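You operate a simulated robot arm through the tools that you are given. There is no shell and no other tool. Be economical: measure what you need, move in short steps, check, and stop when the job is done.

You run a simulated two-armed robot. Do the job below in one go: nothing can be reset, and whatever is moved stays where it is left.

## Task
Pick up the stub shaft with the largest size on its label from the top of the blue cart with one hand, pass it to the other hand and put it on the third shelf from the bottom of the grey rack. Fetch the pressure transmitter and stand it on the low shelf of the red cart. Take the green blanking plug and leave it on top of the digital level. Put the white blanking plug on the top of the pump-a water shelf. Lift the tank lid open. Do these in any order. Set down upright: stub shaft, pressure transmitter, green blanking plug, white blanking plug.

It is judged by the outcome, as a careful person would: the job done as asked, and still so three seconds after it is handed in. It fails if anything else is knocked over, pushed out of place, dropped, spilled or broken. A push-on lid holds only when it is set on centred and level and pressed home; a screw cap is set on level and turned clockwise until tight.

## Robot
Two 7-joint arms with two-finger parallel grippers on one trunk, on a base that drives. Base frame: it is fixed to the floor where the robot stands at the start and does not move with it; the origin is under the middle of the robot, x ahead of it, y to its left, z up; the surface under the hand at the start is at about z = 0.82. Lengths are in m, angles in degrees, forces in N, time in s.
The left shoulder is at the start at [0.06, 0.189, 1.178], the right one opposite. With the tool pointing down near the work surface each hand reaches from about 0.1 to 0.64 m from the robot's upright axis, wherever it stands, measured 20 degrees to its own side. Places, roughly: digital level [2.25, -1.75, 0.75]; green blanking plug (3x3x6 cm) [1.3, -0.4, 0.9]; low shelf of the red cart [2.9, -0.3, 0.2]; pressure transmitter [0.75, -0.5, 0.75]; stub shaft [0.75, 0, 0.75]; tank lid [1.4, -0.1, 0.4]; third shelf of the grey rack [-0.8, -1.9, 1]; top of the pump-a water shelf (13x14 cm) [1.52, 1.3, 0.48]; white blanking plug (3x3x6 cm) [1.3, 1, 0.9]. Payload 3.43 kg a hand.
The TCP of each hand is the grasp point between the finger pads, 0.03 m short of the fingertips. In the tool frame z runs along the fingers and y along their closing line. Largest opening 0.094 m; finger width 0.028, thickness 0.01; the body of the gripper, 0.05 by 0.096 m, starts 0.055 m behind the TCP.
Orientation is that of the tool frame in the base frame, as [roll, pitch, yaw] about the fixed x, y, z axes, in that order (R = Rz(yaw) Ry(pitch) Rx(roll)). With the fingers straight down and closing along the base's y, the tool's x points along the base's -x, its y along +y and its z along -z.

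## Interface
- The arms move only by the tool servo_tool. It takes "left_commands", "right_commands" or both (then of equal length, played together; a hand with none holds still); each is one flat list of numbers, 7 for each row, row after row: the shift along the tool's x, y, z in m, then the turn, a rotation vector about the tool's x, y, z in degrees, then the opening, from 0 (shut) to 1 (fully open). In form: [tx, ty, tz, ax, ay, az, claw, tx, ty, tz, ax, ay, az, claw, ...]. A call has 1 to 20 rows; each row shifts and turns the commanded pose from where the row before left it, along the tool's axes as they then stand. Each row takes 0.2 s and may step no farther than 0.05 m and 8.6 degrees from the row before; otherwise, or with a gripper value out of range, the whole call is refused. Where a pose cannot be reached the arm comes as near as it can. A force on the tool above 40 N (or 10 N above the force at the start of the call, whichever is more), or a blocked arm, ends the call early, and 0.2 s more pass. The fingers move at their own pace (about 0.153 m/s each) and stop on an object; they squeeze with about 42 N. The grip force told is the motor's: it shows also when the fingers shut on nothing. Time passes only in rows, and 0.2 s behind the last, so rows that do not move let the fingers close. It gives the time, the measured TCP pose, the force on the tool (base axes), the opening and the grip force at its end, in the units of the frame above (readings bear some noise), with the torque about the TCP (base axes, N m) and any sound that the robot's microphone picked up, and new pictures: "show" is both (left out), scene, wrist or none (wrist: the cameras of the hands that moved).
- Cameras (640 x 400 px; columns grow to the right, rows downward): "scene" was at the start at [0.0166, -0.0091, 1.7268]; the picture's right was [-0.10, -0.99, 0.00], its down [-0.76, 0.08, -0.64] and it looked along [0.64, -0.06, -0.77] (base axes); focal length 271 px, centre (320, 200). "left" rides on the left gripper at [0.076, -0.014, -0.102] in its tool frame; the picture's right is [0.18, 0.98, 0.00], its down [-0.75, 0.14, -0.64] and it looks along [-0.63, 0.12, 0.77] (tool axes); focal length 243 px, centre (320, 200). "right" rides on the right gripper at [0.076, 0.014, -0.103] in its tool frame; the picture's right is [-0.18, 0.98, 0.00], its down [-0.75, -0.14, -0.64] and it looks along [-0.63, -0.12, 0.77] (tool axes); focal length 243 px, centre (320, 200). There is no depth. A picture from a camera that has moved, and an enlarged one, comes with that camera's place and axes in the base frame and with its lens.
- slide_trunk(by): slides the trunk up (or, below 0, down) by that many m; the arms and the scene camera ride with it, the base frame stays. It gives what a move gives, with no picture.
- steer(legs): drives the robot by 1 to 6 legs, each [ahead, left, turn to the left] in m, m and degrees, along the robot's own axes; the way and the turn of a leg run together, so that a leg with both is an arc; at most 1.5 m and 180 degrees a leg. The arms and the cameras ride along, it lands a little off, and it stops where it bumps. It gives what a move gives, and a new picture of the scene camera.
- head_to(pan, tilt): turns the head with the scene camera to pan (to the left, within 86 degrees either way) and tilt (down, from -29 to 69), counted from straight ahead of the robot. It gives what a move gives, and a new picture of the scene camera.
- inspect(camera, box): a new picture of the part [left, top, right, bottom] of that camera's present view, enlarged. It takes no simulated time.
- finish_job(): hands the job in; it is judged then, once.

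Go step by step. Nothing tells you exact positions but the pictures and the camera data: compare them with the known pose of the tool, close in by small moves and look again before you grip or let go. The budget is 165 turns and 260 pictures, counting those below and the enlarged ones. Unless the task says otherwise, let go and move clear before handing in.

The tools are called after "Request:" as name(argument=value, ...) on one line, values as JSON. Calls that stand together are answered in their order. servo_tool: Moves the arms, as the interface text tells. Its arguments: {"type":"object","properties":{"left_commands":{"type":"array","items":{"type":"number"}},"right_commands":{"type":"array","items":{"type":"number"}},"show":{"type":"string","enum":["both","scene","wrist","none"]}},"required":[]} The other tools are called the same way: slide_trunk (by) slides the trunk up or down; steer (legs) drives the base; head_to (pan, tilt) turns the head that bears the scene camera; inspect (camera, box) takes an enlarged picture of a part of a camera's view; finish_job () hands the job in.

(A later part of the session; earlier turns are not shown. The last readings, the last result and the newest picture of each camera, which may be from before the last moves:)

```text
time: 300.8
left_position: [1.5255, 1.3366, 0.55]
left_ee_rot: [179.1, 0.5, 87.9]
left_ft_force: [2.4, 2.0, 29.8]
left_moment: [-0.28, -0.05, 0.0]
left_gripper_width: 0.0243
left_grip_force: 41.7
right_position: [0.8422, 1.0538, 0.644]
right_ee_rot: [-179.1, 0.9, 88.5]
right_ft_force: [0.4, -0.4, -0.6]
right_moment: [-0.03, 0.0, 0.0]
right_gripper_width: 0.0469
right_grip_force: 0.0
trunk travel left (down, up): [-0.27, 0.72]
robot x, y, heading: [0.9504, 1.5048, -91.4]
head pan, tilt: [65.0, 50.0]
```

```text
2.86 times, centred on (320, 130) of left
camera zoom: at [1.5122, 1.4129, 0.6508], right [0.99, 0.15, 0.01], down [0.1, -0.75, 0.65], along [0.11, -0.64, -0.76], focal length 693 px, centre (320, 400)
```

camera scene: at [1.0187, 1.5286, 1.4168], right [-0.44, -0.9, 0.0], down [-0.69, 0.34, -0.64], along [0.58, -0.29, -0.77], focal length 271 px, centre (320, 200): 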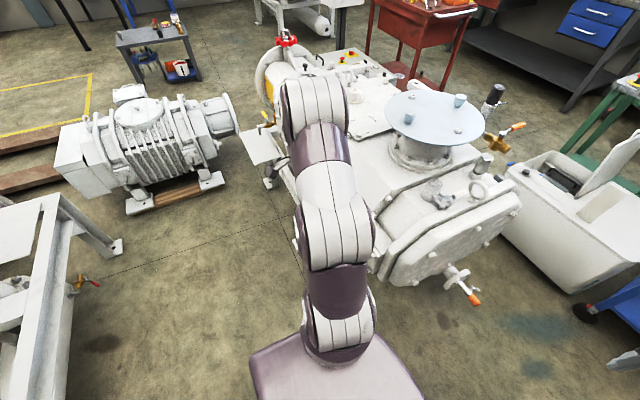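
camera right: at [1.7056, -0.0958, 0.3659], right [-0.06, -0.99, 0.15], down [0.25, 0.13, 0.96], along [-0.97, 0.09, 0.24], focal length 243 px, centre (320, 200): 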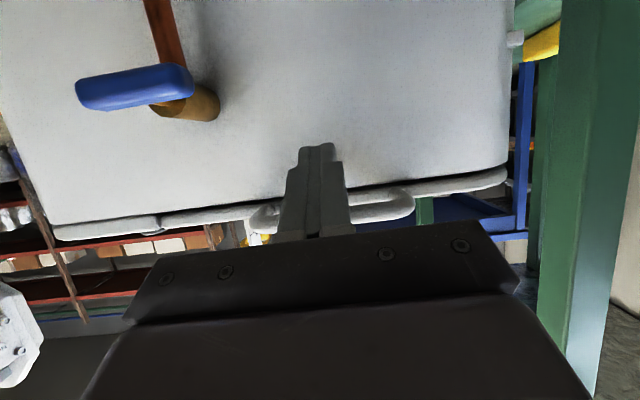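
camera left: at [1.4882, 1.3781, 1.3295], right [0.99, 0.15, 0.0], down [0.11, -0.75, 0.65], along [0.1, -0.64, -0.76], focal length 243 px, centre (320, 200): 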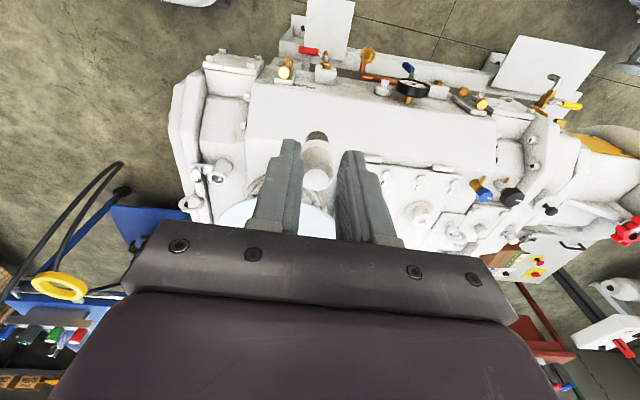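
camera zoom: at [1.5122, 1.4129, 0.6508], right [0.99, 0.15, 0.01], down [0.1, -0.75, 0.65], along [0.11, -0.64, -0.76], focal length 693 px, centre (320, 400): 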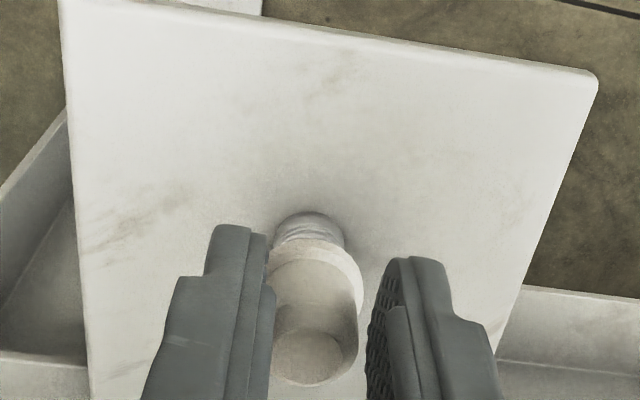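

Contact at 30 N. I ease up, open, and lift away.

Request:
servo_tool(left_commands=[0, 0, -0.0025, 0, 0, 0, 0, 0, 0, 0, 0, 0, 0, 0.32, 0, 0, 0, 0, 0, 0, 0.45, 0, 0, 0, 0, 0, 0, 0.45, 0, 0, -0.02, 0, 0, 0, 0.45, 0, 0, -0.03, 0, 0, 0, 0.45, 0, 0, -0.03, 0, 0, 0, 0.45], show="wrist")

Request:
slide_trunk(by=0.4)

Request:
slide_trunk(by=0.28)

```text
time: 302.4
left_position: [1.5254, 1.3353, 0.6274]
left_ee_rot: [179.6, 0.4, 88.0]
left_ft_force: [-0.5, 0.4, -0.6]
left_moment: [-0.03, -0.02, 0.0]
left_gripper_width: 0.0422
left_grip_force: 0.1
right_position: [0.8447, 1.0528, 0.6439]
right_ee_rot: [-179.0, 0.7, 88.5]
right_ft_force: [0.0, -0.6, 0.0]
right_moment: [0.01, -0.02, 0.02]
right_gripper_width: 0.047
right_grip_force: 0.1
trunk travel left (down, up): [-0.27, 0.72]
robot x, y, heading: [0.9516, 1.5059, -91.1]
head pan, tilt: [65.0, 50.0]
camera left: at [1.5137, 1.4117, 0.7294], right [0.99, 0.15, 0.01], down [0.11, -0.75, 0.65], along [0.1, -0.64, -0.76], focal length 243 px, centre (320, 200)
```

left: 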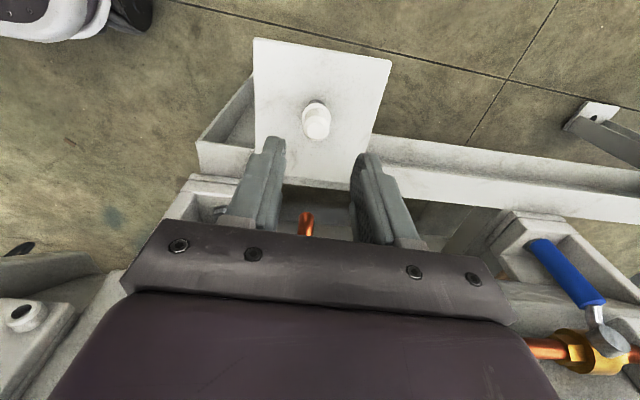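

```text
time: 306.3
left_position: [1.5264, 1.3357, 1.0289]
left_ee_rot: [179.6, 0.3, 88.0]
left_ft_force: [0.2, 0.1, -0.7]
left_moment: [0.01, 0.01, 0.0]
left_gripper_width: 0.0423
left_grip_force: 0.0
right_position: [0.8443, 1.0523, 1.0434]
right_ee_rot: [-179.0, 0.7, 88.5]
right_ft_force: [0.7, -0.4, 0.2]
right_moment: [0.0, 0.02, 0.0]
right_gripper_width: 0.0472
right_grip_force: 0.0
trunk travel left (down, up): [-0.67, 0.32]
robot x, y, heading: [0.9476, 1.5002, -91.5]
head pan, tilt: [65.0, 50.0]
```

```text
time: 309.1
left_position: [1.5257, 1.3348, 1.3091]
left_ee_rot: [179.6, 0.5, 88.0]
left_ft_force: [-0.4, 0.2, -0.3]
left_moment: [-0.02, -0.02, -0.01]
left_gripper_width: 0.0424
left_grip_force: 0.0
right_position: [0.8432, 1.0537, 1.3248]
right_ee_rot: [-178.9, 0.8, 88.6]
right_ft_force: [-0.2, 0.3, -0.9]
right_moment: [0.0, -0.01, 0.01]
right_gripper_width: 0.0472
right_grip_force: 0.1
trunk travel left (down, up): [-0.95, 0.04]
robot x, y, heading: [0.9514, 1.5064, -91.3]
head pan, tilt: [65.0, 50.0]
```

The white plug stands on the water shelf. Next the stub shafts: from here I look south at the blue cart's far shaft to read its label.

Request:
head_to(pan=-6, tilt=35)

Request:
inspect(camera="scene", box=[270, 150, 390, 230])

```text
time: 310.5
left_position: [1.5261, 1.3357, 1.3084]
left_ee_rot: [179.6, 0.3, 87.9]
left_ft_force: [0.2, -0.9, -0.2]
left_moment: [-0.01, -0.02, -0.01]
left_gripper_width: 0.0422
left_grip_force: 0.0
right_position: [0.8425, 1.0526, 1.3241]
right_ee_rot: [-179.0, 0.8, 88.5]
right_ft_force: [0.5, 1.0, 0.4]
right_moment: [0.04, 0.0, 0.01]
right_gripper_width: 0.0469
right_grip_force: 0.0
trunk travel left (down, up): [-0.95, 0.04]
robot x, y, heading: [0.9458, 1.5058, -91.3]
head pan, tilt: [-6.0, 35.0]
camera scene: at [0.9386, 1.4754, 1.8485], right [-0.99, 0.13, 0.0], down [0.07, 0.57, -0.82], along [-0.1, -0.81, -0.57], focal length 271 px, centre (320, 200)
```

scene: 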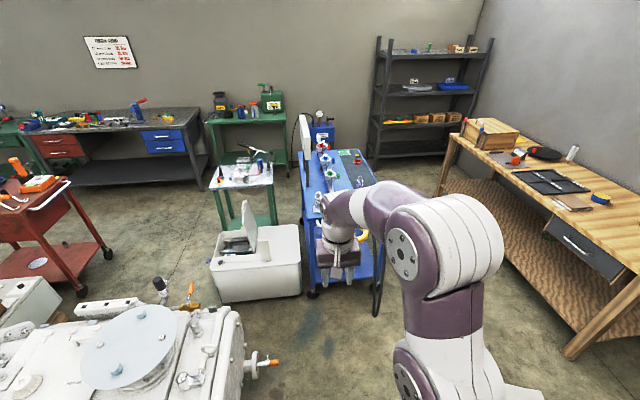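

```text
5.00 times, centred on (330, 190) of scene
camera zoom: at [0.9386, 1.4754, 1.8485], right [-0.99, 0.13, 0.0], down [0.07, 0.57, -0.82], along [-0.1, -0.81, -0.57], focal length 1356 px, centre (270, 250)
```

zoom: 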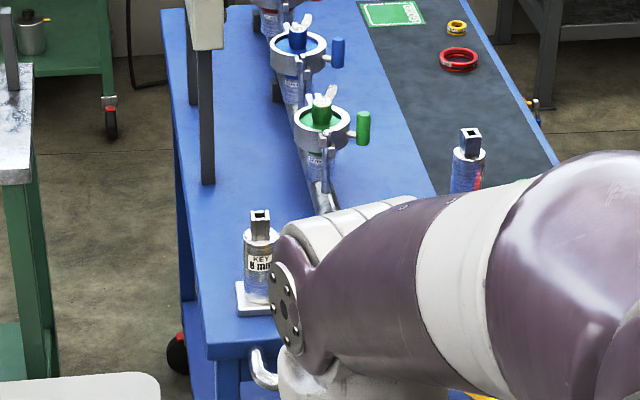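

Request:
inspect(camera="scene", box=[312, 186, 332, 202])

```text
16.00 times, centred on (322, 194) of scene
camera zoom: at [0.9386, 1.4754, 1.8485], right [-0.99, 0.13, 0.0], down [0.07, 0.57, -0.82], along [-0.1, -0.81, -0.57], focal length 4340 px, centre (288, 296)
```

zoom: 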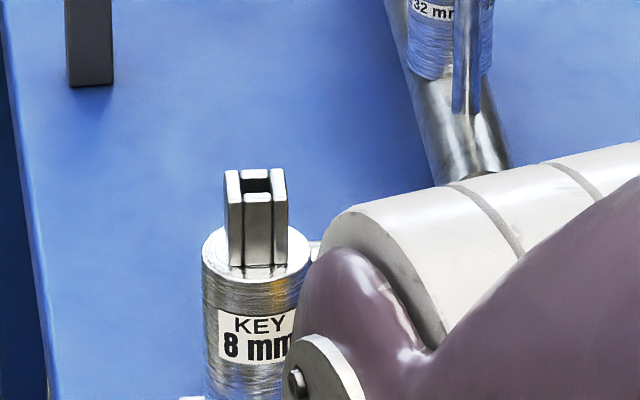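

The far one reads "KEY 8 mm", so the 10 mm shaft at the front of the cart is the one. I drive back to the start spot facing the cart.

Request:
steer(legs=[[0, -0.35, 0], [0.63, 0, 0], [0.25, -0.64, 0], [0.6, 0.03, 0], [0, 0, 91.3]])

Request:
head_to(pan=0, tilt=55)

```text
time: 318.1
left_position: [0.7469, 0.5635, 1.3084]
left_ee_rot: [179.6, 0.6, 86.8]
left_ft_force: [-1.4, 0.1, 0.1]
left_moment: [0.01, 0.01, -0.02]
left_gripper_width: 0.0422
left_grip_force: 0.1
right_position: [0.0601, 0.2956, 1.3266]
right_ee_rot: [-179.0, 1.1, 87.4]
right_ft_force: [0.1, 0.5, 0.5]
right_moment: [-0.02, -0.01, 0.01]
right_gripper_width: 0.0469
right_grip_force: 0.1
trunk travel left (down, up): [-0.95, 0.04]
robot x, y, heading: [0.1739, 0.7373, -92.5]
head pan, tilt: [-6.0, 35.0]
stopped in leg 3: the robot was blocked; the commanded pose is now the measured one
camera scene: at [0.1641, 0.7181, 1.8487], right [-0.99, 0.15, 0.0], down [0.08, 0.56, -0.82], along [-0.12, -0.81, -0.57], focal length 271 px, centre (320, 200)
```

scene: 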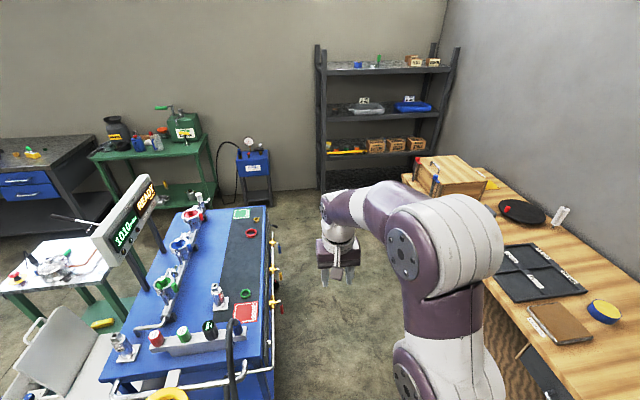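

```text
time: 319.0
left_position: [0.7437, 0.5561, 1.3109]
left_ee_rot: [179.4, 0.3, 86.9]
left_ft_force: [-0.3, -0.1, -0.9]
left_moment: [0.05, -0.04, 0.02]
left_gripper_width: 0.0424
left_grip_force: 0.1
right_position: [0.0553, 0.2886, 1.3226]
right_ee_rot: [-179.1, 0.7, 87.3]
right_ft_force: [-0.4, -0.8, -0.2]
right_moment: [-0.02, 0.0, 0.02]
right_gripper_width: 0.047
right_grip_force: 0.0
trunk travel left (down, up): [-0.95, 0.04]
robot x, y, heading: [0.1749, 0.743, -92.6]
head pan, tilt: [0.0, 55.0]
camera scene: at [0.1674, 0.7224, 1.8203], right [-1.0, 0.04, 0.0], down [0.04, 0.82, -0.57], along [-0.02, -0.57, -0.82], focal length 271 px, centre (320, 200)
```

scene: 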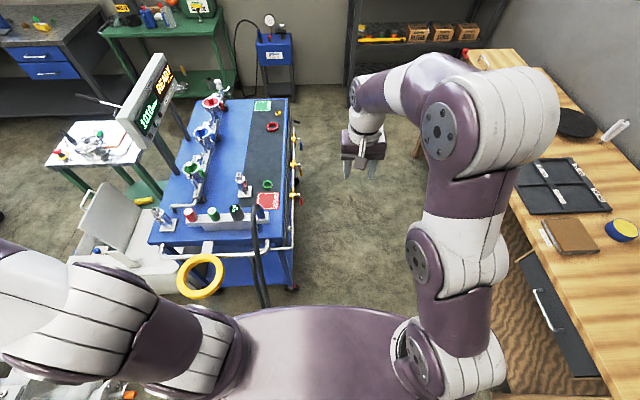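

The base met the hose at the cart's corner; I step back from it and pass further west.

Request:
steer(legs=[[-0.08, 0, 2.5], [0, -0.26, 0], [0.7, 0, 0], [0, 0, 90]])

```text
time: 319.8
left_position: [0.7573, 0.5827, 1.3089]
left_ee_rot: [179.4, 0.3, 88.4]
left_ft_force: [0.0, -0.2, 0.8]
left_moment: [0.06, -0.02, 0.0]
left_gripper_width: 0.0425
left_grip_force: 0.1
right_position: [0.0779, 0.2942, 1.3232]
right_ee_rot: [-179.1, 0.7, 89.0]
right_ft_force: [0.7, -0.8, -0.6]
right_moment: [-0.01, 0.01, 0.03]
right_gripper_width: 0.0472
right_grip_force: 0.0
trunk travel left (down, up): [-0.95, 0.04]
robot x, y, heading: [0.1847, 0.7463, -91.1]
head pan, tilt: [0.0, 55.0]
stopped in leg 1: the robot was blocked; the commanded pose is now the measured one
camera scene: at [0.1782, 0.7327, 1.8202], right [-1.0, 0.01, 0.0], down [0.01, 0.82, -0.57], along [-0.01, -0.57, -0.82], focal length 271 px, centre (320, 200)
```

scene: 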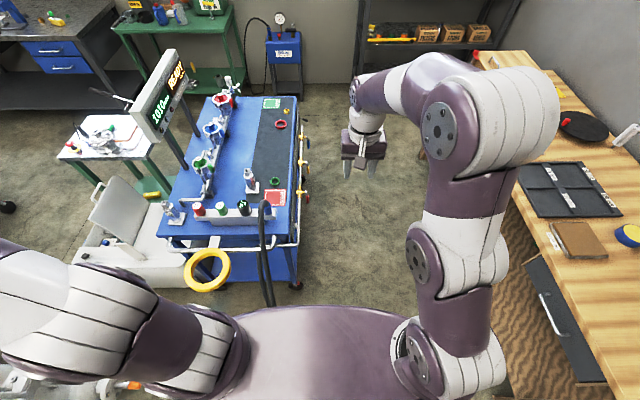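

Request:
steer(legs=[[0.16, 0, 0], [0, -0.24, 0], [0.58, 0, 0], [0, 0, 91]])

```text
time: 329.6
left_position: [0.0453, 0.6001, 1.308]
left_ee_rot: [179.5, 0.4, -176.3]
left_ft_force: [0.2, -0.6, -0.4]
left_moment: [0.02, 0.03, 0.01]
left_gripper_width: 0.0425
left_grip_force: 0.1
right_position: [0.3956, -0.0505, 1.3245]
right_ee_rot: [-179.0, 0.8, -175.6]
right_ft_force: [0.0, 0.9, 0.1]
right_moment: [-0.03, 0.03, -0.01]
right_gripper_width: 0.0468
right_grip_force: 0.1
trunk travel left (down, up): [-0.95, 0.04]
robot x, y, heading: [-0.0668, 0.0124, 4.7]
head pan, tilt: [0.0, 55.0]
camera scene: at [-0.053, 0.0081, 1.8203], right [0.08, -1.0, 0.0], down [-0.82, -0.07, -0.57], along [0.57, 0.05, -0.82], focal length 271 px, centre (320, 200)
```

scene: 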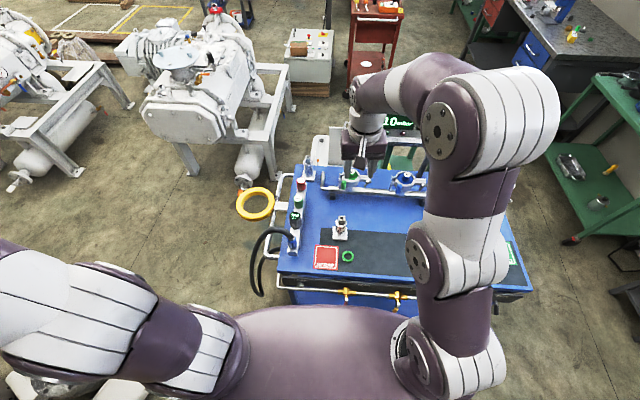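

The 10 mm shaft is at about [0.48, -0.03] and the right hand is already near; I'll pick it from above with the right hand. Moving down for a closer look.

Request:
servo_tool(right_commands=[0, 0, 0.03, 0, -0.8, 4.4, 0.6, -0.0077, 0.0028, 0.041, 0, 0, 0, 0.6, -0.0077, 0.0028, 0.041, 0, 0, 0, 0.6, -0.0077, 0.0028, 0.041, 0, 0, 0, 0.6, -0.0077, 0.0028, 0.041, 0, 0, 0, 0.6, -0.0077, 0.0028, 0.041, 0, 0, 0, 0.6], show="wrist")

Request:
inspect(camera="right", box=[240, 60, 440, 220])

```text
time: 330.9
left_position: [0.045, 0.5997, 1.3079]
left_ee_rot: [179.6, 0.4, -176.1]
left_ft_force: [-0.3, 0.2, 0.1]
left_moment: [-0.03, 0.0, -0.01]
left_gripper_width: 0.0425
left_grip_force: 0.2
right_position: [0.4421, -0.0403, 1.0895]
right_ee_rot: [-179.2, 1.6, -180.0]
right_ft_force: [-0.4, 0.3, -0.6]
right_moment: [0.04, 0.01, -0.02]
right_gripper_width: 0.0566
right_grip_force: 0.0
trunk travel left (down, up): [-0.95, 0.04]
robot x, y, heading: [-0.0665, 0.0083, 4.6]
head pan, tilt: [0.0, 55.0]
camera right: at [0.3627, -0.0238, 1.1886], right [0.18, 0.98, -0.01], down [0.74, -0.13, 0.67], along [0.65, -0.13, -0.75], focal length 243 px, centre (320, 200)
```

right: 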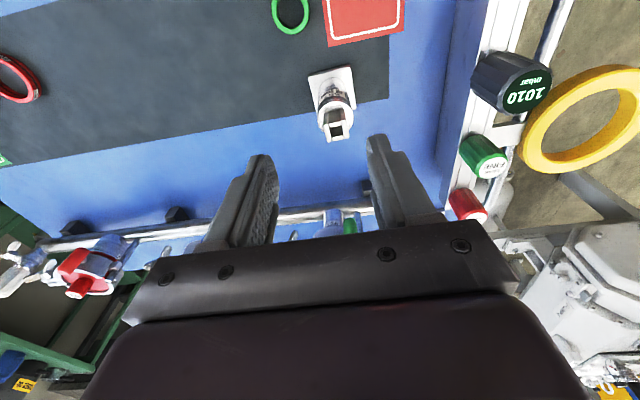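

```text
2.50 times, centred on (340, 140) of right
camera zoom: at [0.3627, -0.0238, 1.1886], right [0.18, 0.98, -0.01], down [0.74, -0.13, 0.67], along [0.65, -0.13, -0.75], focal length 606 px, centre (270, 350)
```

zoom: 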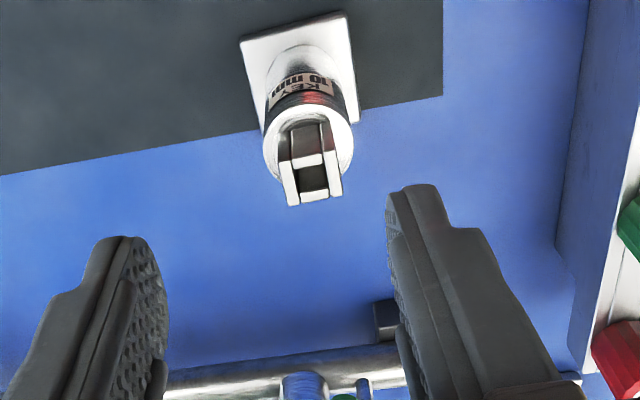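

The shaft stands at [0.471, -0.031] with its slotted boss top at z ≈ 0.965. I move over it.

Request:
servo_tool(right_commands=[-0.029, 0.0093, 0, 0, 1.6, 0, 0.6, 0, 0, 0.04, 0, 0, 0, 0.6, 0, 0, 0.043, 0, 0, 0, 0.6], show="none")

Request:
inspect(camera="right", box=[220, 80, 420, 240])

```text
time: 331.8
left_position: [0.0443, 0.6, 1.3077]
left_ee_rot: [179.7, 0.4, -176.2]
left_ft_force: [-0.3, -0.4, 0.2]
left_moment: [0.0, 0.01, 0.02]
left_gripper_width: 0.0423
left_grip_force: 0.1
right_position: [0.4713, -0.0312, 1.0062]
right_ee_rot: [-179.1, 0.0, -180.0]
right_ft_force: [0.1, 0.1, 0.3]
right_moment: [0.01, 0.02, -0.01]
right_gripper_width: 0.0563
right_grip_force: 0.1
trunk travel left (down, up): [-0.95, 0.04]
robot x, y, heading: [-0.0639, 0.0071, 4.4]
head pan, tilt: [0.0, 55.0]
```

```text
2.50 times, centred on (320, 160) of right
camera zoom: at [0.3953, -0.0166, 1.1085], right [0.18, 0.98, -0.02], down [0.75, -0.13, 0.64], along [0.63, -0.13, -0.76], focal length 606 px, centre (320, 300)
```

zoom: 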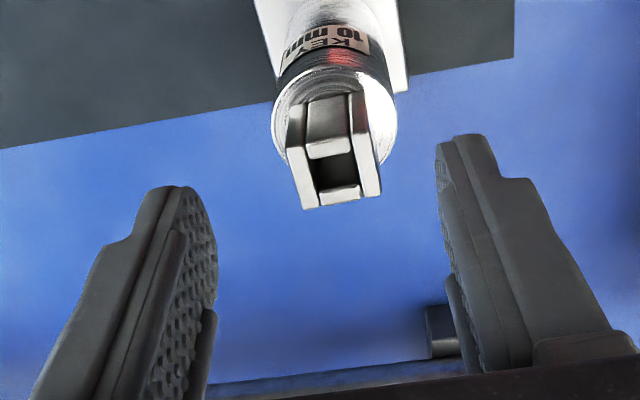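

Request:
servo_tool(right_commands=[0, 0.001, 0.025, 0, 0, 0, 0.6, 0, 0.001, 0.023, 0, 0, 0, 0.6, 0, 0, 0, 0, 0, 0, 0.3, 0, 0, 0, 0, 0, 0, 0, 0, 0, 0, 0, 0, 0, 0, 0, 0, 0, 0, 0, 0, 0, 0, 0, -0.005, 0, 0, 0, 0, 0, 0, -0.01, 0, 0, 0, 0, 0, 0, -0.015, 0, 0, 0, 0], show="wrist")

```text
time: 333.8
left_position: [0.0448, 0.6001, 1.3072]
left_ee_rot: [179.5, 0.5, -176.2]
left_ft_force: [0.7, 0.6, 0.3]
left_moment: [0.0, -0.03, 0.0]
left_gripper_width: 0.0421
left_grip_force: 0.0
right_position: [0.4702, -0.0299, 0.9893]
right_ee_rot: [-178.9, 0.0, -179.9]
right_ft_force: [-1.7, 0.3, -5.3]
right_moment: [0.02, 0.06, 0.02]
right_gripper_width: 0.0245
right_grip_force: 41.9
trunk travel left (down, up): [-0.95, 0.04]
robot x, y, heading: [-0.0652, 0.0085, 4.7]
head pan, tilt: [0.0, 55.0]
camera right: at [0.3939, -0.0142, 1.0922], right [0.18, 0.98, -0.02], down [0.75, -0.13, 0.64], along [0.63, -0.13, -0.76], focal length 243 px, centre (320, 200)
```

right: 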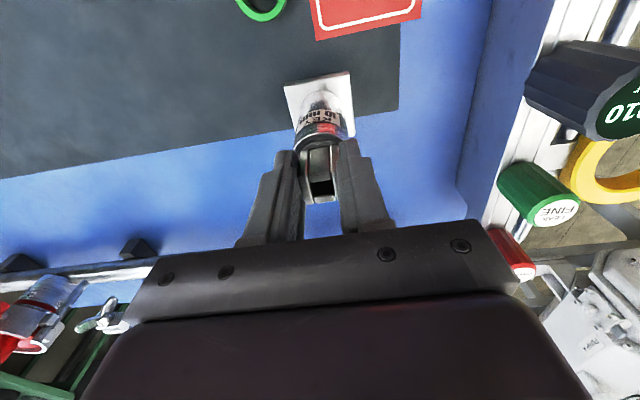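

The shaft is held (about 5 N). I lift it high with the right hand and bring the left hand in front for the handover.

Request:
servo_tool(left_commands=[-0.024, -0.0334, 0.0098, 0, 0, 0, 1, -0.024, -0.0334, 0.0098, 0, 0, 0, 1, -0.024, -0.0334, 0.0098, 0, 0, 0, 1, -0.024, -0.0334, 0.0098, 0, 0, 0, 1, -0.024, -0.0334, 0.0098, 0, 0, 0, 1, -0.024, -0.0334, 0.0098, 0, 0, 0, 1, -0.024, -0.0334, 0.0098, 0, 0, 0, 1, -0.024, -0.0334, 0.0098, 0, 0, 0, 1, -0.024, -0.0334, 0.0098, 0, 0, 0, 1, -0.024, -0.0334, 0.0098, 0, 0, 0, 1], right_commands=[0, 0, -0.03, 0, 0, 0, 0, 0, 0, -0.035, 0, 0, 0, 0, 0, 0, -0.035, 0, 0, 0, 0, 0, 0, -0.035, 0, 0, 0, 0, 0, 0, -0.035, 0, 0, 0, 0, 0, 0, -0.035, 0, 0, 0, 0, 0, 0, -0.035, 0, 0, 0, 0, 0, 0, -0.035, 0, 0, 0, 0, 0, 0, 0, 0, 0, 0, 0, 0, 0, 0, 0, 0, 0, 0], show="scene")

```text
time: 335.9
left_position: [0.3086, 0.2817, 1.2109]
left_ee_rot: [179.5, 0.3, -176.2]
left_ft_force: [-0.3, 0.2, 0.6]
left_moment: [0.02, 0.01, 0.01]
left_gripper_width: 0.0942
left_grip_force: 0.0
right_position: [0.4644, -0.029, 1.2615]
right_ee_rot: [-179.2, -0.2, 180.0]
right_ft_force: [-0.1, 0.2, -5.5]
right_moment: [0.04, 0.02, 0.0]
right_gripper_width: 0.0248
right_grip_force: 42.1
right hand out of reach, approached as far as the arm can: row 8
trunk travel left (down, up): [-0.95, 0.04]
robot x, y, heading: [-0.0673, 0.0064, 4.5]
head pan, tilt: [0.0, 55.0]
camera scene: at [-0.0503, 0.0069, 1.8203], right [0.08, -1.0, 0.0], down [-0.82, -0.07, -0.57], along [0.57, 0.05, -0.82], focal length 271 px, centre (320, 200)
```

scene: 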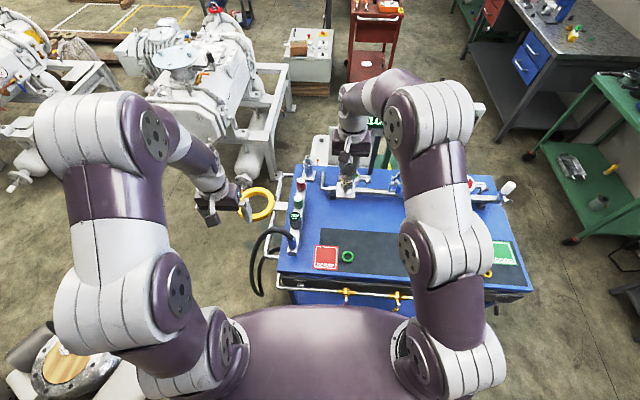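

Request:
servo_tool(left_commands=[0, 0, 0, 0, 0, 8.2, 1, 0, 0, 0, 0, 0, 8.2, 1, 0, 0, 0, 0, 0, 8.2, 1, 0, 0, 0, 0, 0, 8.2, 1, 0, 0, 0, 0, 0, 8.2, 1, 0, 0, 0, 0, -8.3, 0, 1, 0, 0, 0, 0, -8.3, 0, 1, 0, 0, 0, 0, -8.3, 0, 1, 0, 0, 0, 0, -8.3, 0, 1, 0, 0, 0, 0, -8.3, 0, 1, 0, 0, 0, 0, -8.3, 0, 1, 0, 0, 0, 0, -8.3, 0, 1, 0, 0, 0, 0, -8.3, 0, 1], show="scene")

```text
time: 338.8
left_position: [0.3123, 0.2827, 1.2127]
left_ee_rot: [179.0, 56.2, 141.9]
left_ft_force: [-0.5, -0.2, 0.5]
left_moment: [0.03, -0.01, 0.02]
left_gripper_width: 0.0941
left_grip_force: 0.1
left hand out of reach, approached as far as the arm can: row 12, 13
right_position: [0.4634, -0.0288, 1.2627]
right_ee_rot: [-179.2, 0.0, 180.0]
right_ft_force: [0.6, -0.3, -4.6]
right_moment: [0.03, 0.03, -0.01]
right_gripper_width: 0.0245
right_grip_force: 41.7
trunk travel left (down, up): [-0.95, 0.04]
robot x, y, heading: [-0.066, 0.0117, 4.7]
head pan, tilt: [0.0, 55.0]
camera scene: at [-0.0513, 0.0085, 1.8202], right [0.08, -1.0, 0.0], down [-0.82, -0.07, -0.57], along [0.57, 0.05, -0.82], focal length 271 px, centre (320, 200)
```

scene: 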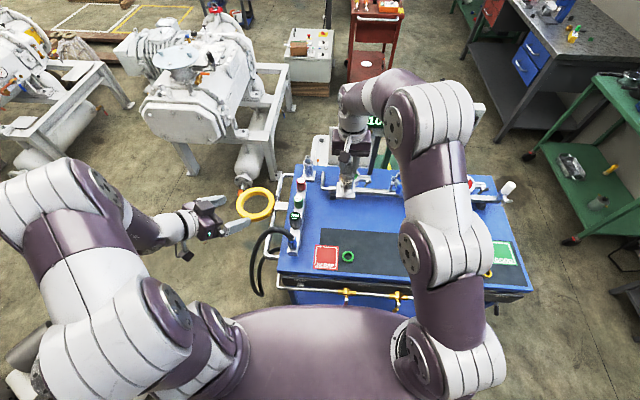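

Request:
servo_tool(left_commands=[-0.0245, -0.0253, 0.0262, 0, 0, 0, 1, -0.0245, -0.0253, 0.0262, 0, 0, 0, 1, -0.0245, -0.0253, 0.0262, 0, 0, 0, 1, -0.0245, -0.0253, 0.0262, 0, 0, 0, 1, -0.0245, -0.0253, 0.0262, 0, 0, 0, 1, -0.0245, -0.0253, 0.0262, 0, 0, 0, 1, 0, 0, 0, 0, -8, 0, 1], show="both")

```text
time: 340.4
left_position: [0.39, 0.0293, 1.2447]
left_ee_rot: [178.6, 64.3, 141.6]
left_ft_force: [-0.7, -0.3, 1.0]
left_moment: [0.0, 0.02, 0.01]
left_gripper_width: 0.0941
left_grip_force: 0.1
right_position: [0.4632, -0.0284, 1.2631]
right_ee_rot: [-179.0, 0.0, 180.0]
right_ft_force: [0.5, -0.3, -4.6]
right_moment: [0.0, 0.05, 0.02]
right_gripper_width: 0.0244
right_grip_force: 42.0
trunk travel left (down, up): [-0.95, 0.04]
robot x, y, heading: [-0.0658, 0.0099, 4.8]
head pan, tilt: [0.0, 55.0]
camera scene: at [-0.0521, 0.0092, 1.8203], right [0.08, -1.0, 0.0], down [-0.82, -0.07, -0.57], along [0.57, 0.05, -0.82], focal length 271 px, centre (320, 200)
camera left: at [0.2812, 0.0936, 1.2201], right [0.53, 0.83, -0.16], down [-0.12, 0.26, 0.96], along [0.84, -0.49, 0.24], focal length 243 px, centre (320, 200)
```

scene: 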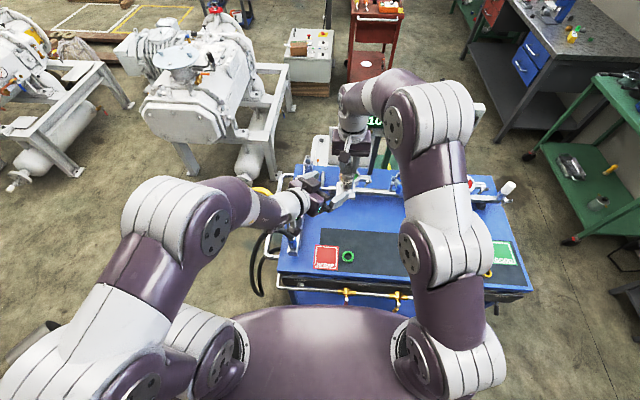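
left: 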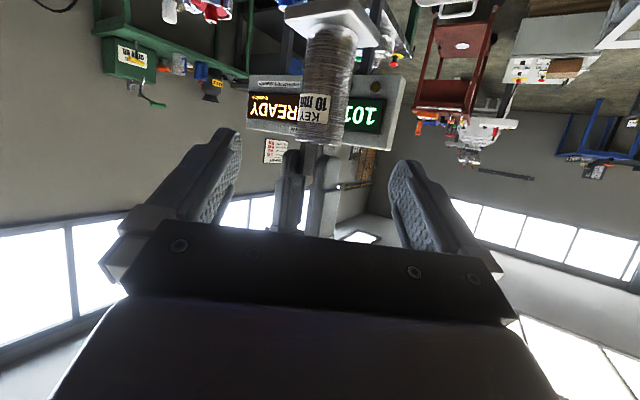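

The handover geometry is good: the shaft's cylinder is right between the left fingers' path. I move in and close the left hand.

Request:
servo_tool(left_commands=[0.0178, 0, 0, 0, 0, 0, 1, 0, 0, 0.028, 0, 0, 0, 1, 0, 0, 0.028, 0, 0, 0, 1, 0, 0, 0.028, 0, 0, 0, 1, 0, 0, 0.027, 0, 0, 0, 1], show="wrist")

```text
time: 341.6
left_position: [0.4625, -0.0235, 1.1814]
left_ee_rot: [178.7, 64.1, 141.5]
left_ft_force: [0.2, -1.0, -0.9]
left_moment: [0.0, 0.01, 0.0]
left_gripper_width: 0.094
left_grip_force: 0.2
right_position: [0.4655, -0.0298, 1.2603]
right_ee_rot: [-179.0, 0.0, 180.0]
right_ft_force: [0.8, -0.2, -5.2]
right_moment: [0.0, 0.05, -0.02]
right_gripper_width: 0.0246
right_grip_force: 41.6
trunk travel left (down, up): [-0.95, 0.04]
robot x, y, heading: [-0.0643, 0.0117, 4.7]
head pan, tilt: [0.0, 55.0]
camera left: at [0.3543, 0.0401, 1.1569], right [0.53, 0.83, -0.16], down [-0.12, 0.25, 0.96], along [0.84, -0.49, 0.23], focal length 243 px, centre (320, 200)
```

left: 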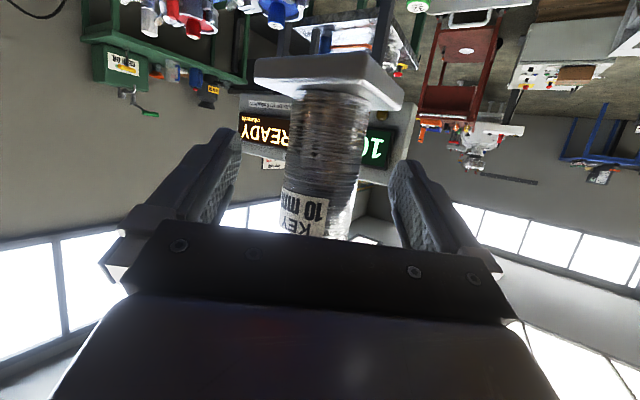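

Request:
servo_tool(left_commands=[0, 0, 0.006, 0, 0, 0, 1, 0, 0, 0, 0, 0, 0, 0.6, 0, 0, 0, 0, 0, 0, 0.3, 0, 0, 0, 0, 0, 0, 0, 0, 0, 0, 0, 0, 0, 0], show="none")

```text
time: 342.8
left_position: [0.4661, -0.0268, 1.1795]
left_ee_rot: [178.8, 64.1, 141.7]
left_ft_force: [9.5, 4.0, -0.7]
left_moment: [-0.1, 0.18, 0.07]
left_gripper_width: 0.0454
left_grip_force: 41.7
right_position: [0.4642, -0.0293, 1.2614]
right_ee_rot: [-179.1, -0.2, -180.0]
right_ft_force: [-9.6, -3.8, 0.2]
right_moment: [-0.18, 0.65, 0.03]
right_gripper_width: 0.0246
right_grip_force: 41.8
trunk travel left (down, up): [-0.95, 0.04]
robot x, y, heading: [-0.065, 0.0086, 4.7]
head pan, tilt: [0.0, 55.0]
```

Both hands hold it. Now the right opens and rises.

Request:
servo_tool(left_commands=[0, 0, 0, 0, 0, 0, 0, 0, 0, 0, 0, 0, 0, 0, 0, 0, 0, 0, 0, 0, 0, 0, 0, 0, 0, 0, 0, 0, 0, 0, 0, 0, 0, 0, 0, 0, 0, 0, 0, 0, 0, 0], right_commands=[0, 0, 0, 0, 0, 0, 0.4, 0, 0, 0, 0, 0, 0, 0.6, 0, 0, -0.02, 0, 0, 0, 0.6, 0, 0, -0.03, 0, 0, 0, 0.6, 0, -0.03, -0.03, 0, 0, 0, 0.6, 0, -0.04, 0, 0, 0, 0, 0.6], show="both")

```text
time: 343.6
left_position: [0.4631, -0.0285, 1.1814]
left_ee_rot: [177.9, 64.5, 140.4]
left_ft_force: [-1.9, 0.8, -4.8]
left_moment: [0.04, -0.11, 0.06]
left_gripper_width: 0.0454
left_grip_force: 41.9
right_position: [0.4588, -0.0323, 1.2716]
right_ee_rot: [-179.1, 0.9, 179.8]
right_ft_force: [2.2, -0.5, -1.7]
right_moment: [-0.01, -0.06, -0.09]
right_gripper_width: 0.0563
right_grip_force: 0.1
right hand out of reach, approached as far as the arm can: row 3, 4
trunk travel left (down, up): [-0.95, 0.04]
robot x, y, heading: [-0.0677, 0.0112, 4.5]
head pan, tilt: [0.0, 55.0]
stopped in row 4 (left hand): the force on the tool passed its limit at 64 N (the readings are from after the stop); the commanded pose is now the measured one
camera scene: at [-0.0533, 0.0077, 1.8203], right [0.08, -1.0, 0.0], down [-0.82, -0.07, -0.57], along [0.57, 0.05, -0.82], focal length 271 px, centre (320, 200)
camera right: at [0.381, -0.0169, 1.373], right [0.19, 0.98, -0.01], down [0.74, -0.13, 0.66], along [0.64, -0.13, -0.76], focal length 243 px, centre (320, 200)
camera left: at [0.3572, 0.036, 1.1559], right [0.54, 0.83, -0.15], down [-0.12, 0.26, 0.96], along [0.83, -0.5, 0.24], focal length 243 px, centre (320, 200)
```

scene: 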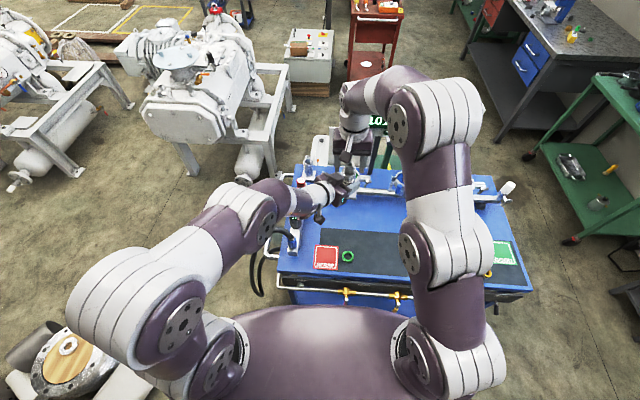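
right: 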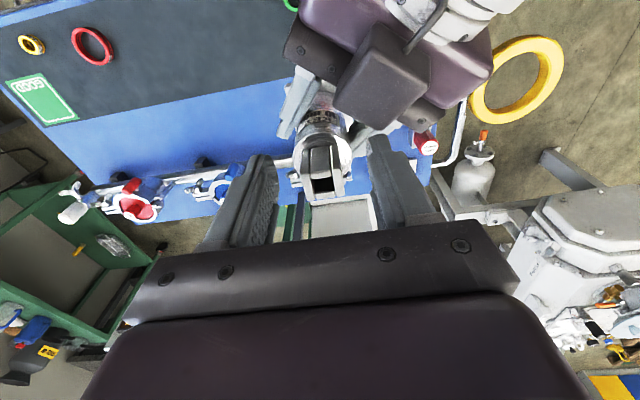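
left: 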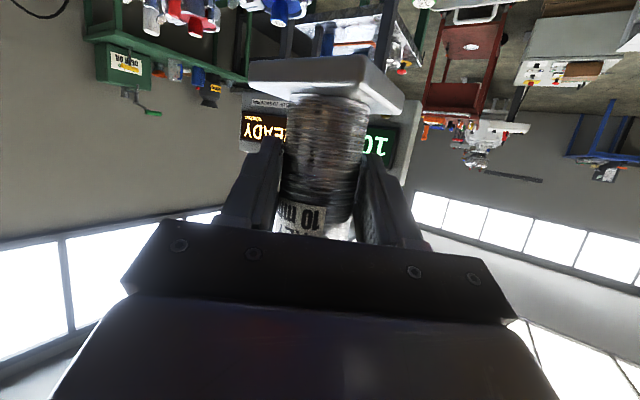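

The left hand holds the shaft alone. The right can't rise further, so I lower the left away beneath it and to the left.

Request:
servo_tool(left_commands=[0.0225, 0, 0.0108, 0, 0, 0, 0, 0.027, 0, 0.013, 0, 0, 0, 0, 0.027, 0, 0.013, 0, 0, 0, 0, 0.018, 0, 0.0087, 0, 0, 0, 0, 0.0144, 0.0216, -0.0298, 0, 0, 0, 0, 0.0144, 0.0216, -0.0298, 0, 0, 0, 0, 0.0144, 0.0216, -0.0298, 0, 0, 0, 0], show="scene")

```text
time: 343.9
left_position: [0.4677, -0.0312, 1.1748]
left_ee_rot: [177.6, 65.2, 139.8]
left_ft_force: [-0.2, 0.7, -6.3]
left_moment: [0.0, 0.02, 0.0]
left_gripper_width: 0.0458
left_grip_force: 41.9
right_position: [0.4623, -0.0319, 1.2699]
right_ee_rot: [-179.0, 1.1, 179.7]
right_ft_force: [0.0, 1.0, 0.1]
right_moment: [0.01, -0.02, -0.04]
right_gripper_width: 0.0564
right_grip_force: 0.1
trunk travel left (down, up): [-0.95, 0.04]
robot x, y, heading: [-0.0676, 0.0072, 4.5]
head pan, tilt: [0.0, 55.0]
stopped in row 1 (right hand): the force on the tool passed its limit at 47 N (the readings are from after the stop); the commanded pose is now the measured one
camera scene: at [-0.0505, 0.0081, 1.8203], right [0.08, -1.0, 0.0], down [-0.82, -0.07, -0.57], along [0.57, 0.05, -0.82], focal length 271 px, centre (320, 200)
```

scene: 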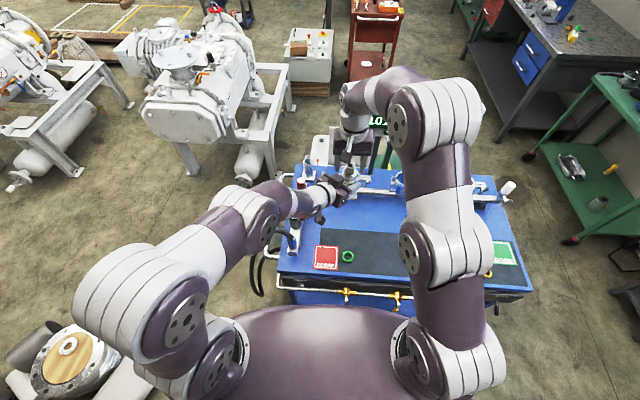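

Request:
servo_tool(left_commands=[0.0135, 0, 0.0065, 0, 0, 0, 0, 0.0135, 0, 0.0065, 0, 0, 0, 0, 0.018, 0, 0.0087, 0, 0, 0, 0, 0.027, 0, 0.013, 0, 0, 0, 0, 0.018, 0, 0.0087, 0, 0, 0, 0, 0.0144, 0.0216, -0.0298, 0, 0, 0, 0, 0.0144, 0.0216, -0.0298, 0, 0, 0, 0, 0.0144, 0.0216, -0.0298, 0, 0, 0, 0], show="scene")

```text
time: 345.7
left_position: [0.4322, 0.0833, 1.0739]
left_ee_rot: [177.4, 65.4, 139.7]
left_ft_force: [1.1, -0.8, -5.2]
left_moment: [0.05, 0.03, -0.01]
left_gripper_width: 0.0454
left_grip_force: 42.2
right_position: [0.462, -0.0327, 1.2689]
right_ee_rot: [-179.0, 1.1, 179.7]
right_ft_force: [0.7, 0.2, -0.8]
right_moment: [0.0, -0.01, 0.03]
right_gripper_width: 0.0564
right_grip_force: 0.0
trunk travel left (down, up): [-0.95, 0.04]
robot x, y, heading: [-0.0623, 0.0069, 4.5]
head pan, tilt: [0.0, 55.0]
camera scene: at [-0.0516, 0.0094, 1.8203], right [0.08, -1.0, 0.0], down [-0.82, -0.07, -0.57], along [0.57, 0.05, -0.82], focal length 271 px, centre (320, 200)
```

scene: 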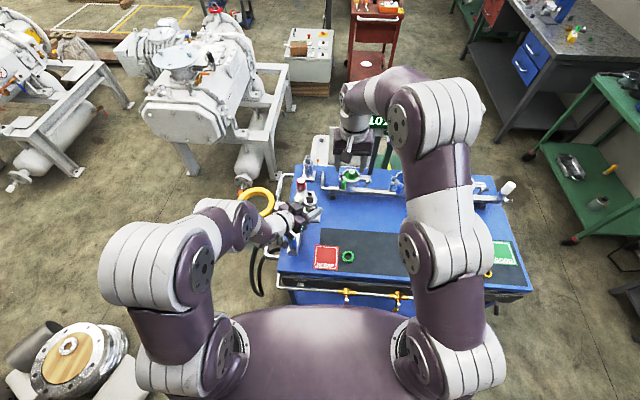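

The handover is done. I turn south and drive toward the grey rack.

Request:
steer(legs=[[0, 0, -94.7], [1.1, -0.14, 0]])

Request:
head_to(pan=0, tilt=35)

```text
time: 355.4
left_position: [-0.1991, -1.5748, 1.0745]
left_ee_rot: [177.5, 65.3, 44.2]
left_ft_force: [-1.2, -0.2, -7.1]
left_moment: [0.0, -0.04, 0.03]
left_gripper_width: 0.0449
left_grip_force: 41.7
right_position: [-0.3171, -1.5923, 1.2695]
right_ee_rot: [-179.1, 1.1, 84.3]
right_ft_force: [-0.7, 1.1, -0.3]
right_moment: [0.0, 0.03, -0.01]
right_gripper_width: 0.0564
right_grip_force: 0.1
trunk travel left (down, up): [-0.95, 0.04]
robot x, y, heading: [-0.2252, -1.0727, -90.6]
head pan, tilt: [0.0, 55.0]
camera scene: at [-0.2289, -1.0863, 1.8203], right [-1.0, 0.01, 0.0], down [0.01, 0.82, -0.57], along [-0.01, -0.57, -0.82], focal length 271 px, centre (320, 200)
```

scene: 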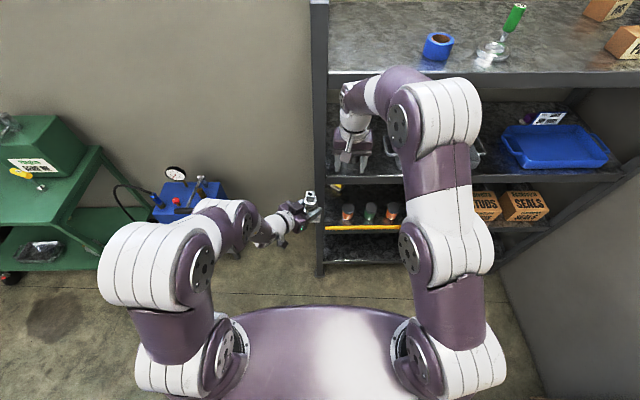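

```text
time: 356.2
left_position: [-0.2017, -1.5747, 1.0735]
left_ee_rot: [177.4, 65.3, 44.3]
left_ft_force: [0.1, 0.4, -5.4]
left_moment: [0.01, -0.06, 0.02]
left_gripper_width: 0.0454
left_grip_force: 41.7
right_position: [-0.3183, -1.5922, 1.2697]
right_ee_rot: [-179.0, 1.2, 84.3]
right_ft_force: [0.1, -0.3, 0.6]
right_moment: [0.01, 0.01, -0.01]
right_gripper_width: 0.0565
right_grip_force: 0.0
trunk travel left (down, up): [-0.95, 0.04]
robot x, y, heading: [-0.2284, -1.0701, -90.6]
head pan, tilt: [0.0, 35.0]
camera scene: at [-0.2292, -1.1035, 1.8484], right [-1.0, 0.01, 0.0], down [0.01, 0.57, -0.82], along [-0.01, -0.82, -0.57], focal length 271 px, centre (320, 200)
```

scene: 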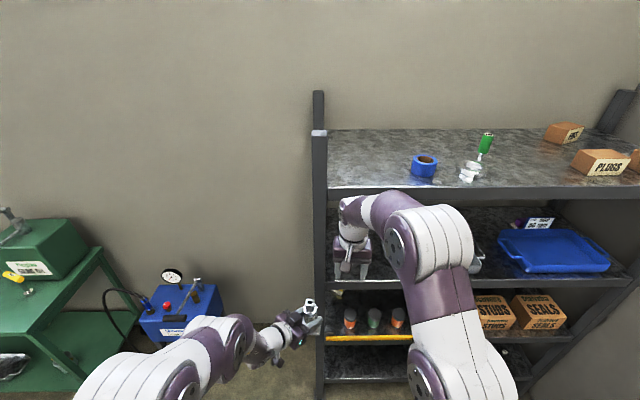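

The rack's third shelf is at z ≈ 1.0, front edge y ≈ -1.76, left post at x ≈ -0.23, and free near the left end. I retract the right arm and turn and raise the left one for insertion.

Request:
servo_tool(left_commands=[-0.0273, 0, -0.0125, 0, 0, 0, 0, -0.0273, 0, -0.0125, 0, 0, 0, 0, 0, 0, 0, -5.9, 0, -2.7, 0, 0, 0, 0, -5.9, 0, -2.7, 0, 0, 0, 0, -5.9, 0, -2.7, 0, 0, 0, 0, -5.9, 0, -2.7, 0, 0, 0, 0, 1.4, 1.2, 0, 0], right_commands=[0.034, -0.021, 0, 0, 0, 0, 0.5, 0.034, -0.021, 0, 0, 0, 0, 0.5, 0.034, -0.021, 0, 0, 0, 0, 0.5, 0.034, -0.021, 0, 0, 0, 0, 0.5, 0.034, -0.021, 0, 0, 0, 0, 0.5, 0.034, -0.021, 0, 0, 0, 0, 0.5, 0.034, -0.021, 0, 0, 0, 0, 0.5], show="none")

```text
time: 357.8
left_position: [-0.1849, -1.5984, 1.147]
left_ee_rot: [-176.9, 64.1, 67.1]
left_ft_force: [-0.4, 0.5, -4.5]
left_moment: [0.03, -0.04, 0.01]
left_gripper_width: 0.0451
left_grip_force: 41.9
left hand out of reach, approached as far as the arm can: row 4, 5, 6
right_position: [-0.4449, -1.3396, 1.2675]
right_ee_rot: [-179.1, 1.2, 84.4]
right_ft_force: [0.0, 0.0, -0.5]
right_moment: [0.0, -0.02, -0.01]
right_gripper_width: 0.0469
right_grip_force: 0.2
trunk travel left (down, up): [-0.95, 0.04]
robot x, y, heading: [-0.2272, -1.0705, -90.8]
head pan, tilt: [0.0, 35.0]
```

Request:
servo_tool(left_commands=[-0.0066, -0.0357, 0.0136, 0, 0, 0, 0, -0.0066, -0.0357, 0.0136, 0, 0, 0, 0, -0.0066, -0.0357, 0.0136, 0, 0, 0, 0, -0.0066, -0.0357, 0.0136, 0, 0, 0, 0, 0, 0, 0, -4.3, 0, 0, 0], show="none")

Request:
steer(legs=[[0.08, -0.07, 0]])

Request:
inspect(camera="left", box=[0, 0, 640, 400])

```text
time: 359.0
left_position: [-0.1819, -1.6015, 1.1468]
left_ee_rot: [-178.9, 63.9, 67.0]
left_ft_force: [0.6, 0.5, -4.8]
left_moment: [0.03, -0.03, 0.03]
left_gripper_width: 0.0452
left_grip_force: 41.6
left hand out of reach, approached as far as the arm can: row 1, 2, 3, 4, 5
right_position: [-0.4443, -1.3405, 1.2669]
right_ee_rot: [-179.1, 1.1, 84.3]
right_ft_force: [-0.9, 0.4, -0.2]
right_moment: [0.0, -0.03, -0.01]
right_gripper_width: 0.0471
right_grip_force: 0.0
trunk travel left (down, up): [-0.95, 0.04]
robot x, y, heading: [-0.2286, -1.0742, -90.6]
head pan, tilt: [0.0, 35.0]
```

```text
time: 360.3
left_position: [-0.2511, -1.6776, 1.1423]
left_ee_rot: [-178.8, 63.6, 67.3]
left_ft_force: [-0.6, 0.5, -5.4]
left_moment: [0.05, -0.04, -0.02]
left_gripper_width: 0.045
left_grip_force: 41.8
right_position: [-0.5169, -1.4202, 1.264]
right_ee_rot: [-179.2, 1.0, 84.3]
right_ft_force: [-0.8, -0.5, 0.3]
right_moment: [0.0, -0.01, -0.01]
right_gripper_width: 0.0469
right_grip_force: 0.0
trunk travel left (down, up): [-0.95, 0.04]
robot x, y, heading: [-0.2974, -1.1502, -90.8]
head pan, tilt: [0.0, 35.0]
stopped in leg 1: the force on the tool passed its limit at 105 N (the readings are from after the stop); the commanded pose is now the measured one
camera scene: at [-0.3021, -1.1821, 1.8484], right [-1.0, 0.01, 0.0], down [0.01, 0.58, -0.82], along [-0.01, -0.82, -0.58], focal length 271 px, centre (320, 200)
```

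scene: 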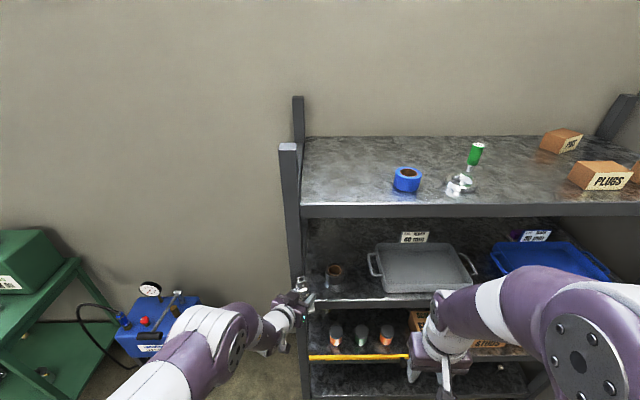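

```text
1.00 times, centred on (320, 200) of left (not enlarged: the box is as wide or as high as the picture)
camera zoom: at [-0.2137, -1.557, 1.1185], right [0.93, -0.32, -0.17], down [0.23, 0.16, 0.96], along [-0.28, -0.93, 0.22], focal length 243 px, centre (320, 200)
```

zoom: 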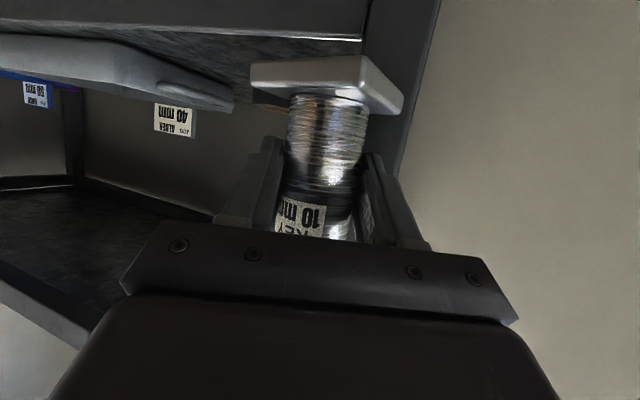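

The shaft's plate touched the rack's left post. I back off and turn the base 20° right so the shaft lines up with the free spot at about [-0.435, -1.80].

Request:
steer(legs=[[-0.07, 0, 0], [0, 0, -20]])

Request:
inspect(camera="left", box=[0, 0, 640, 400])

```text
time: 362.4
left_position: [-0.4316, -1.5914, 1.1431]
left_ee_rot: [-178.6, 63.8, 47.5]
left_ft_force: [0.4, -0.4, -4.5]
left_moment: [0.04, -0.07, -0.02]
left_gripper_width: 0.0449
left_grip_force: 42.4
right_position: [-0.5911, -1.2578, 1.2655]
right_ee_rot: [-179.0, 1.0, 64.5]
right_ft_force: [-0.2, 0.0, 0.2]
right_moment: [-0.01, -0.01, 0.03]
right_gripper_width: 0.0472
right_grip_force: 0.1
trunk travel left (down, up): [-0.95, 0.04]
robot x, y, heading: [-0.2966, -1.0797, -110.4]
head pan, tilt: [0.0, 35.0]
camera scene: at [-0.3071, -1.108, 1.8485], right [-0.94, 0.35, 0.0], down [0.2, 0.54, -0.82], along [-0.29, -0.77, -0.57], focal length 271 px, centre (320, 200)
```

scene: 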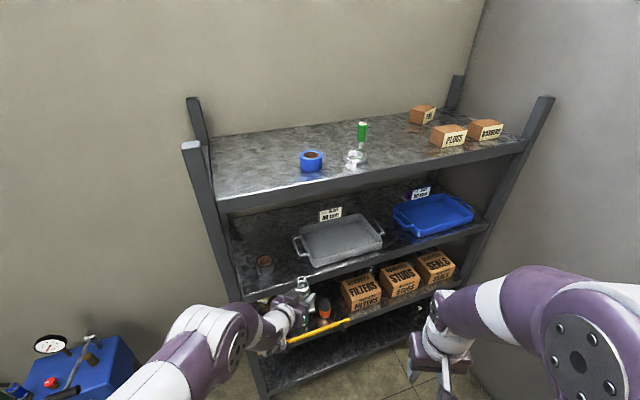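

```text
1.00 times, centred on (320, 200) of left (not enlarged: the box is as wide or as high as the picture)
camera zoom: at [-0.3551, -1.4909, 1.1193], right [0.76, -0.62, -0.18], down [0.28, 0.07, 0.96], along [-0.58, -0.78, 0.23], focal length 243 px, centre (320, 200)
```

zoom: 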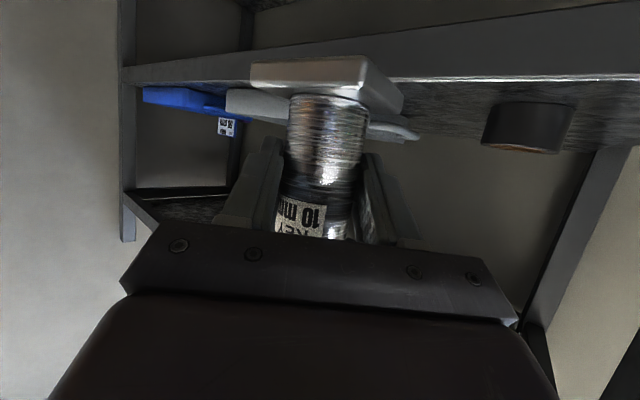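

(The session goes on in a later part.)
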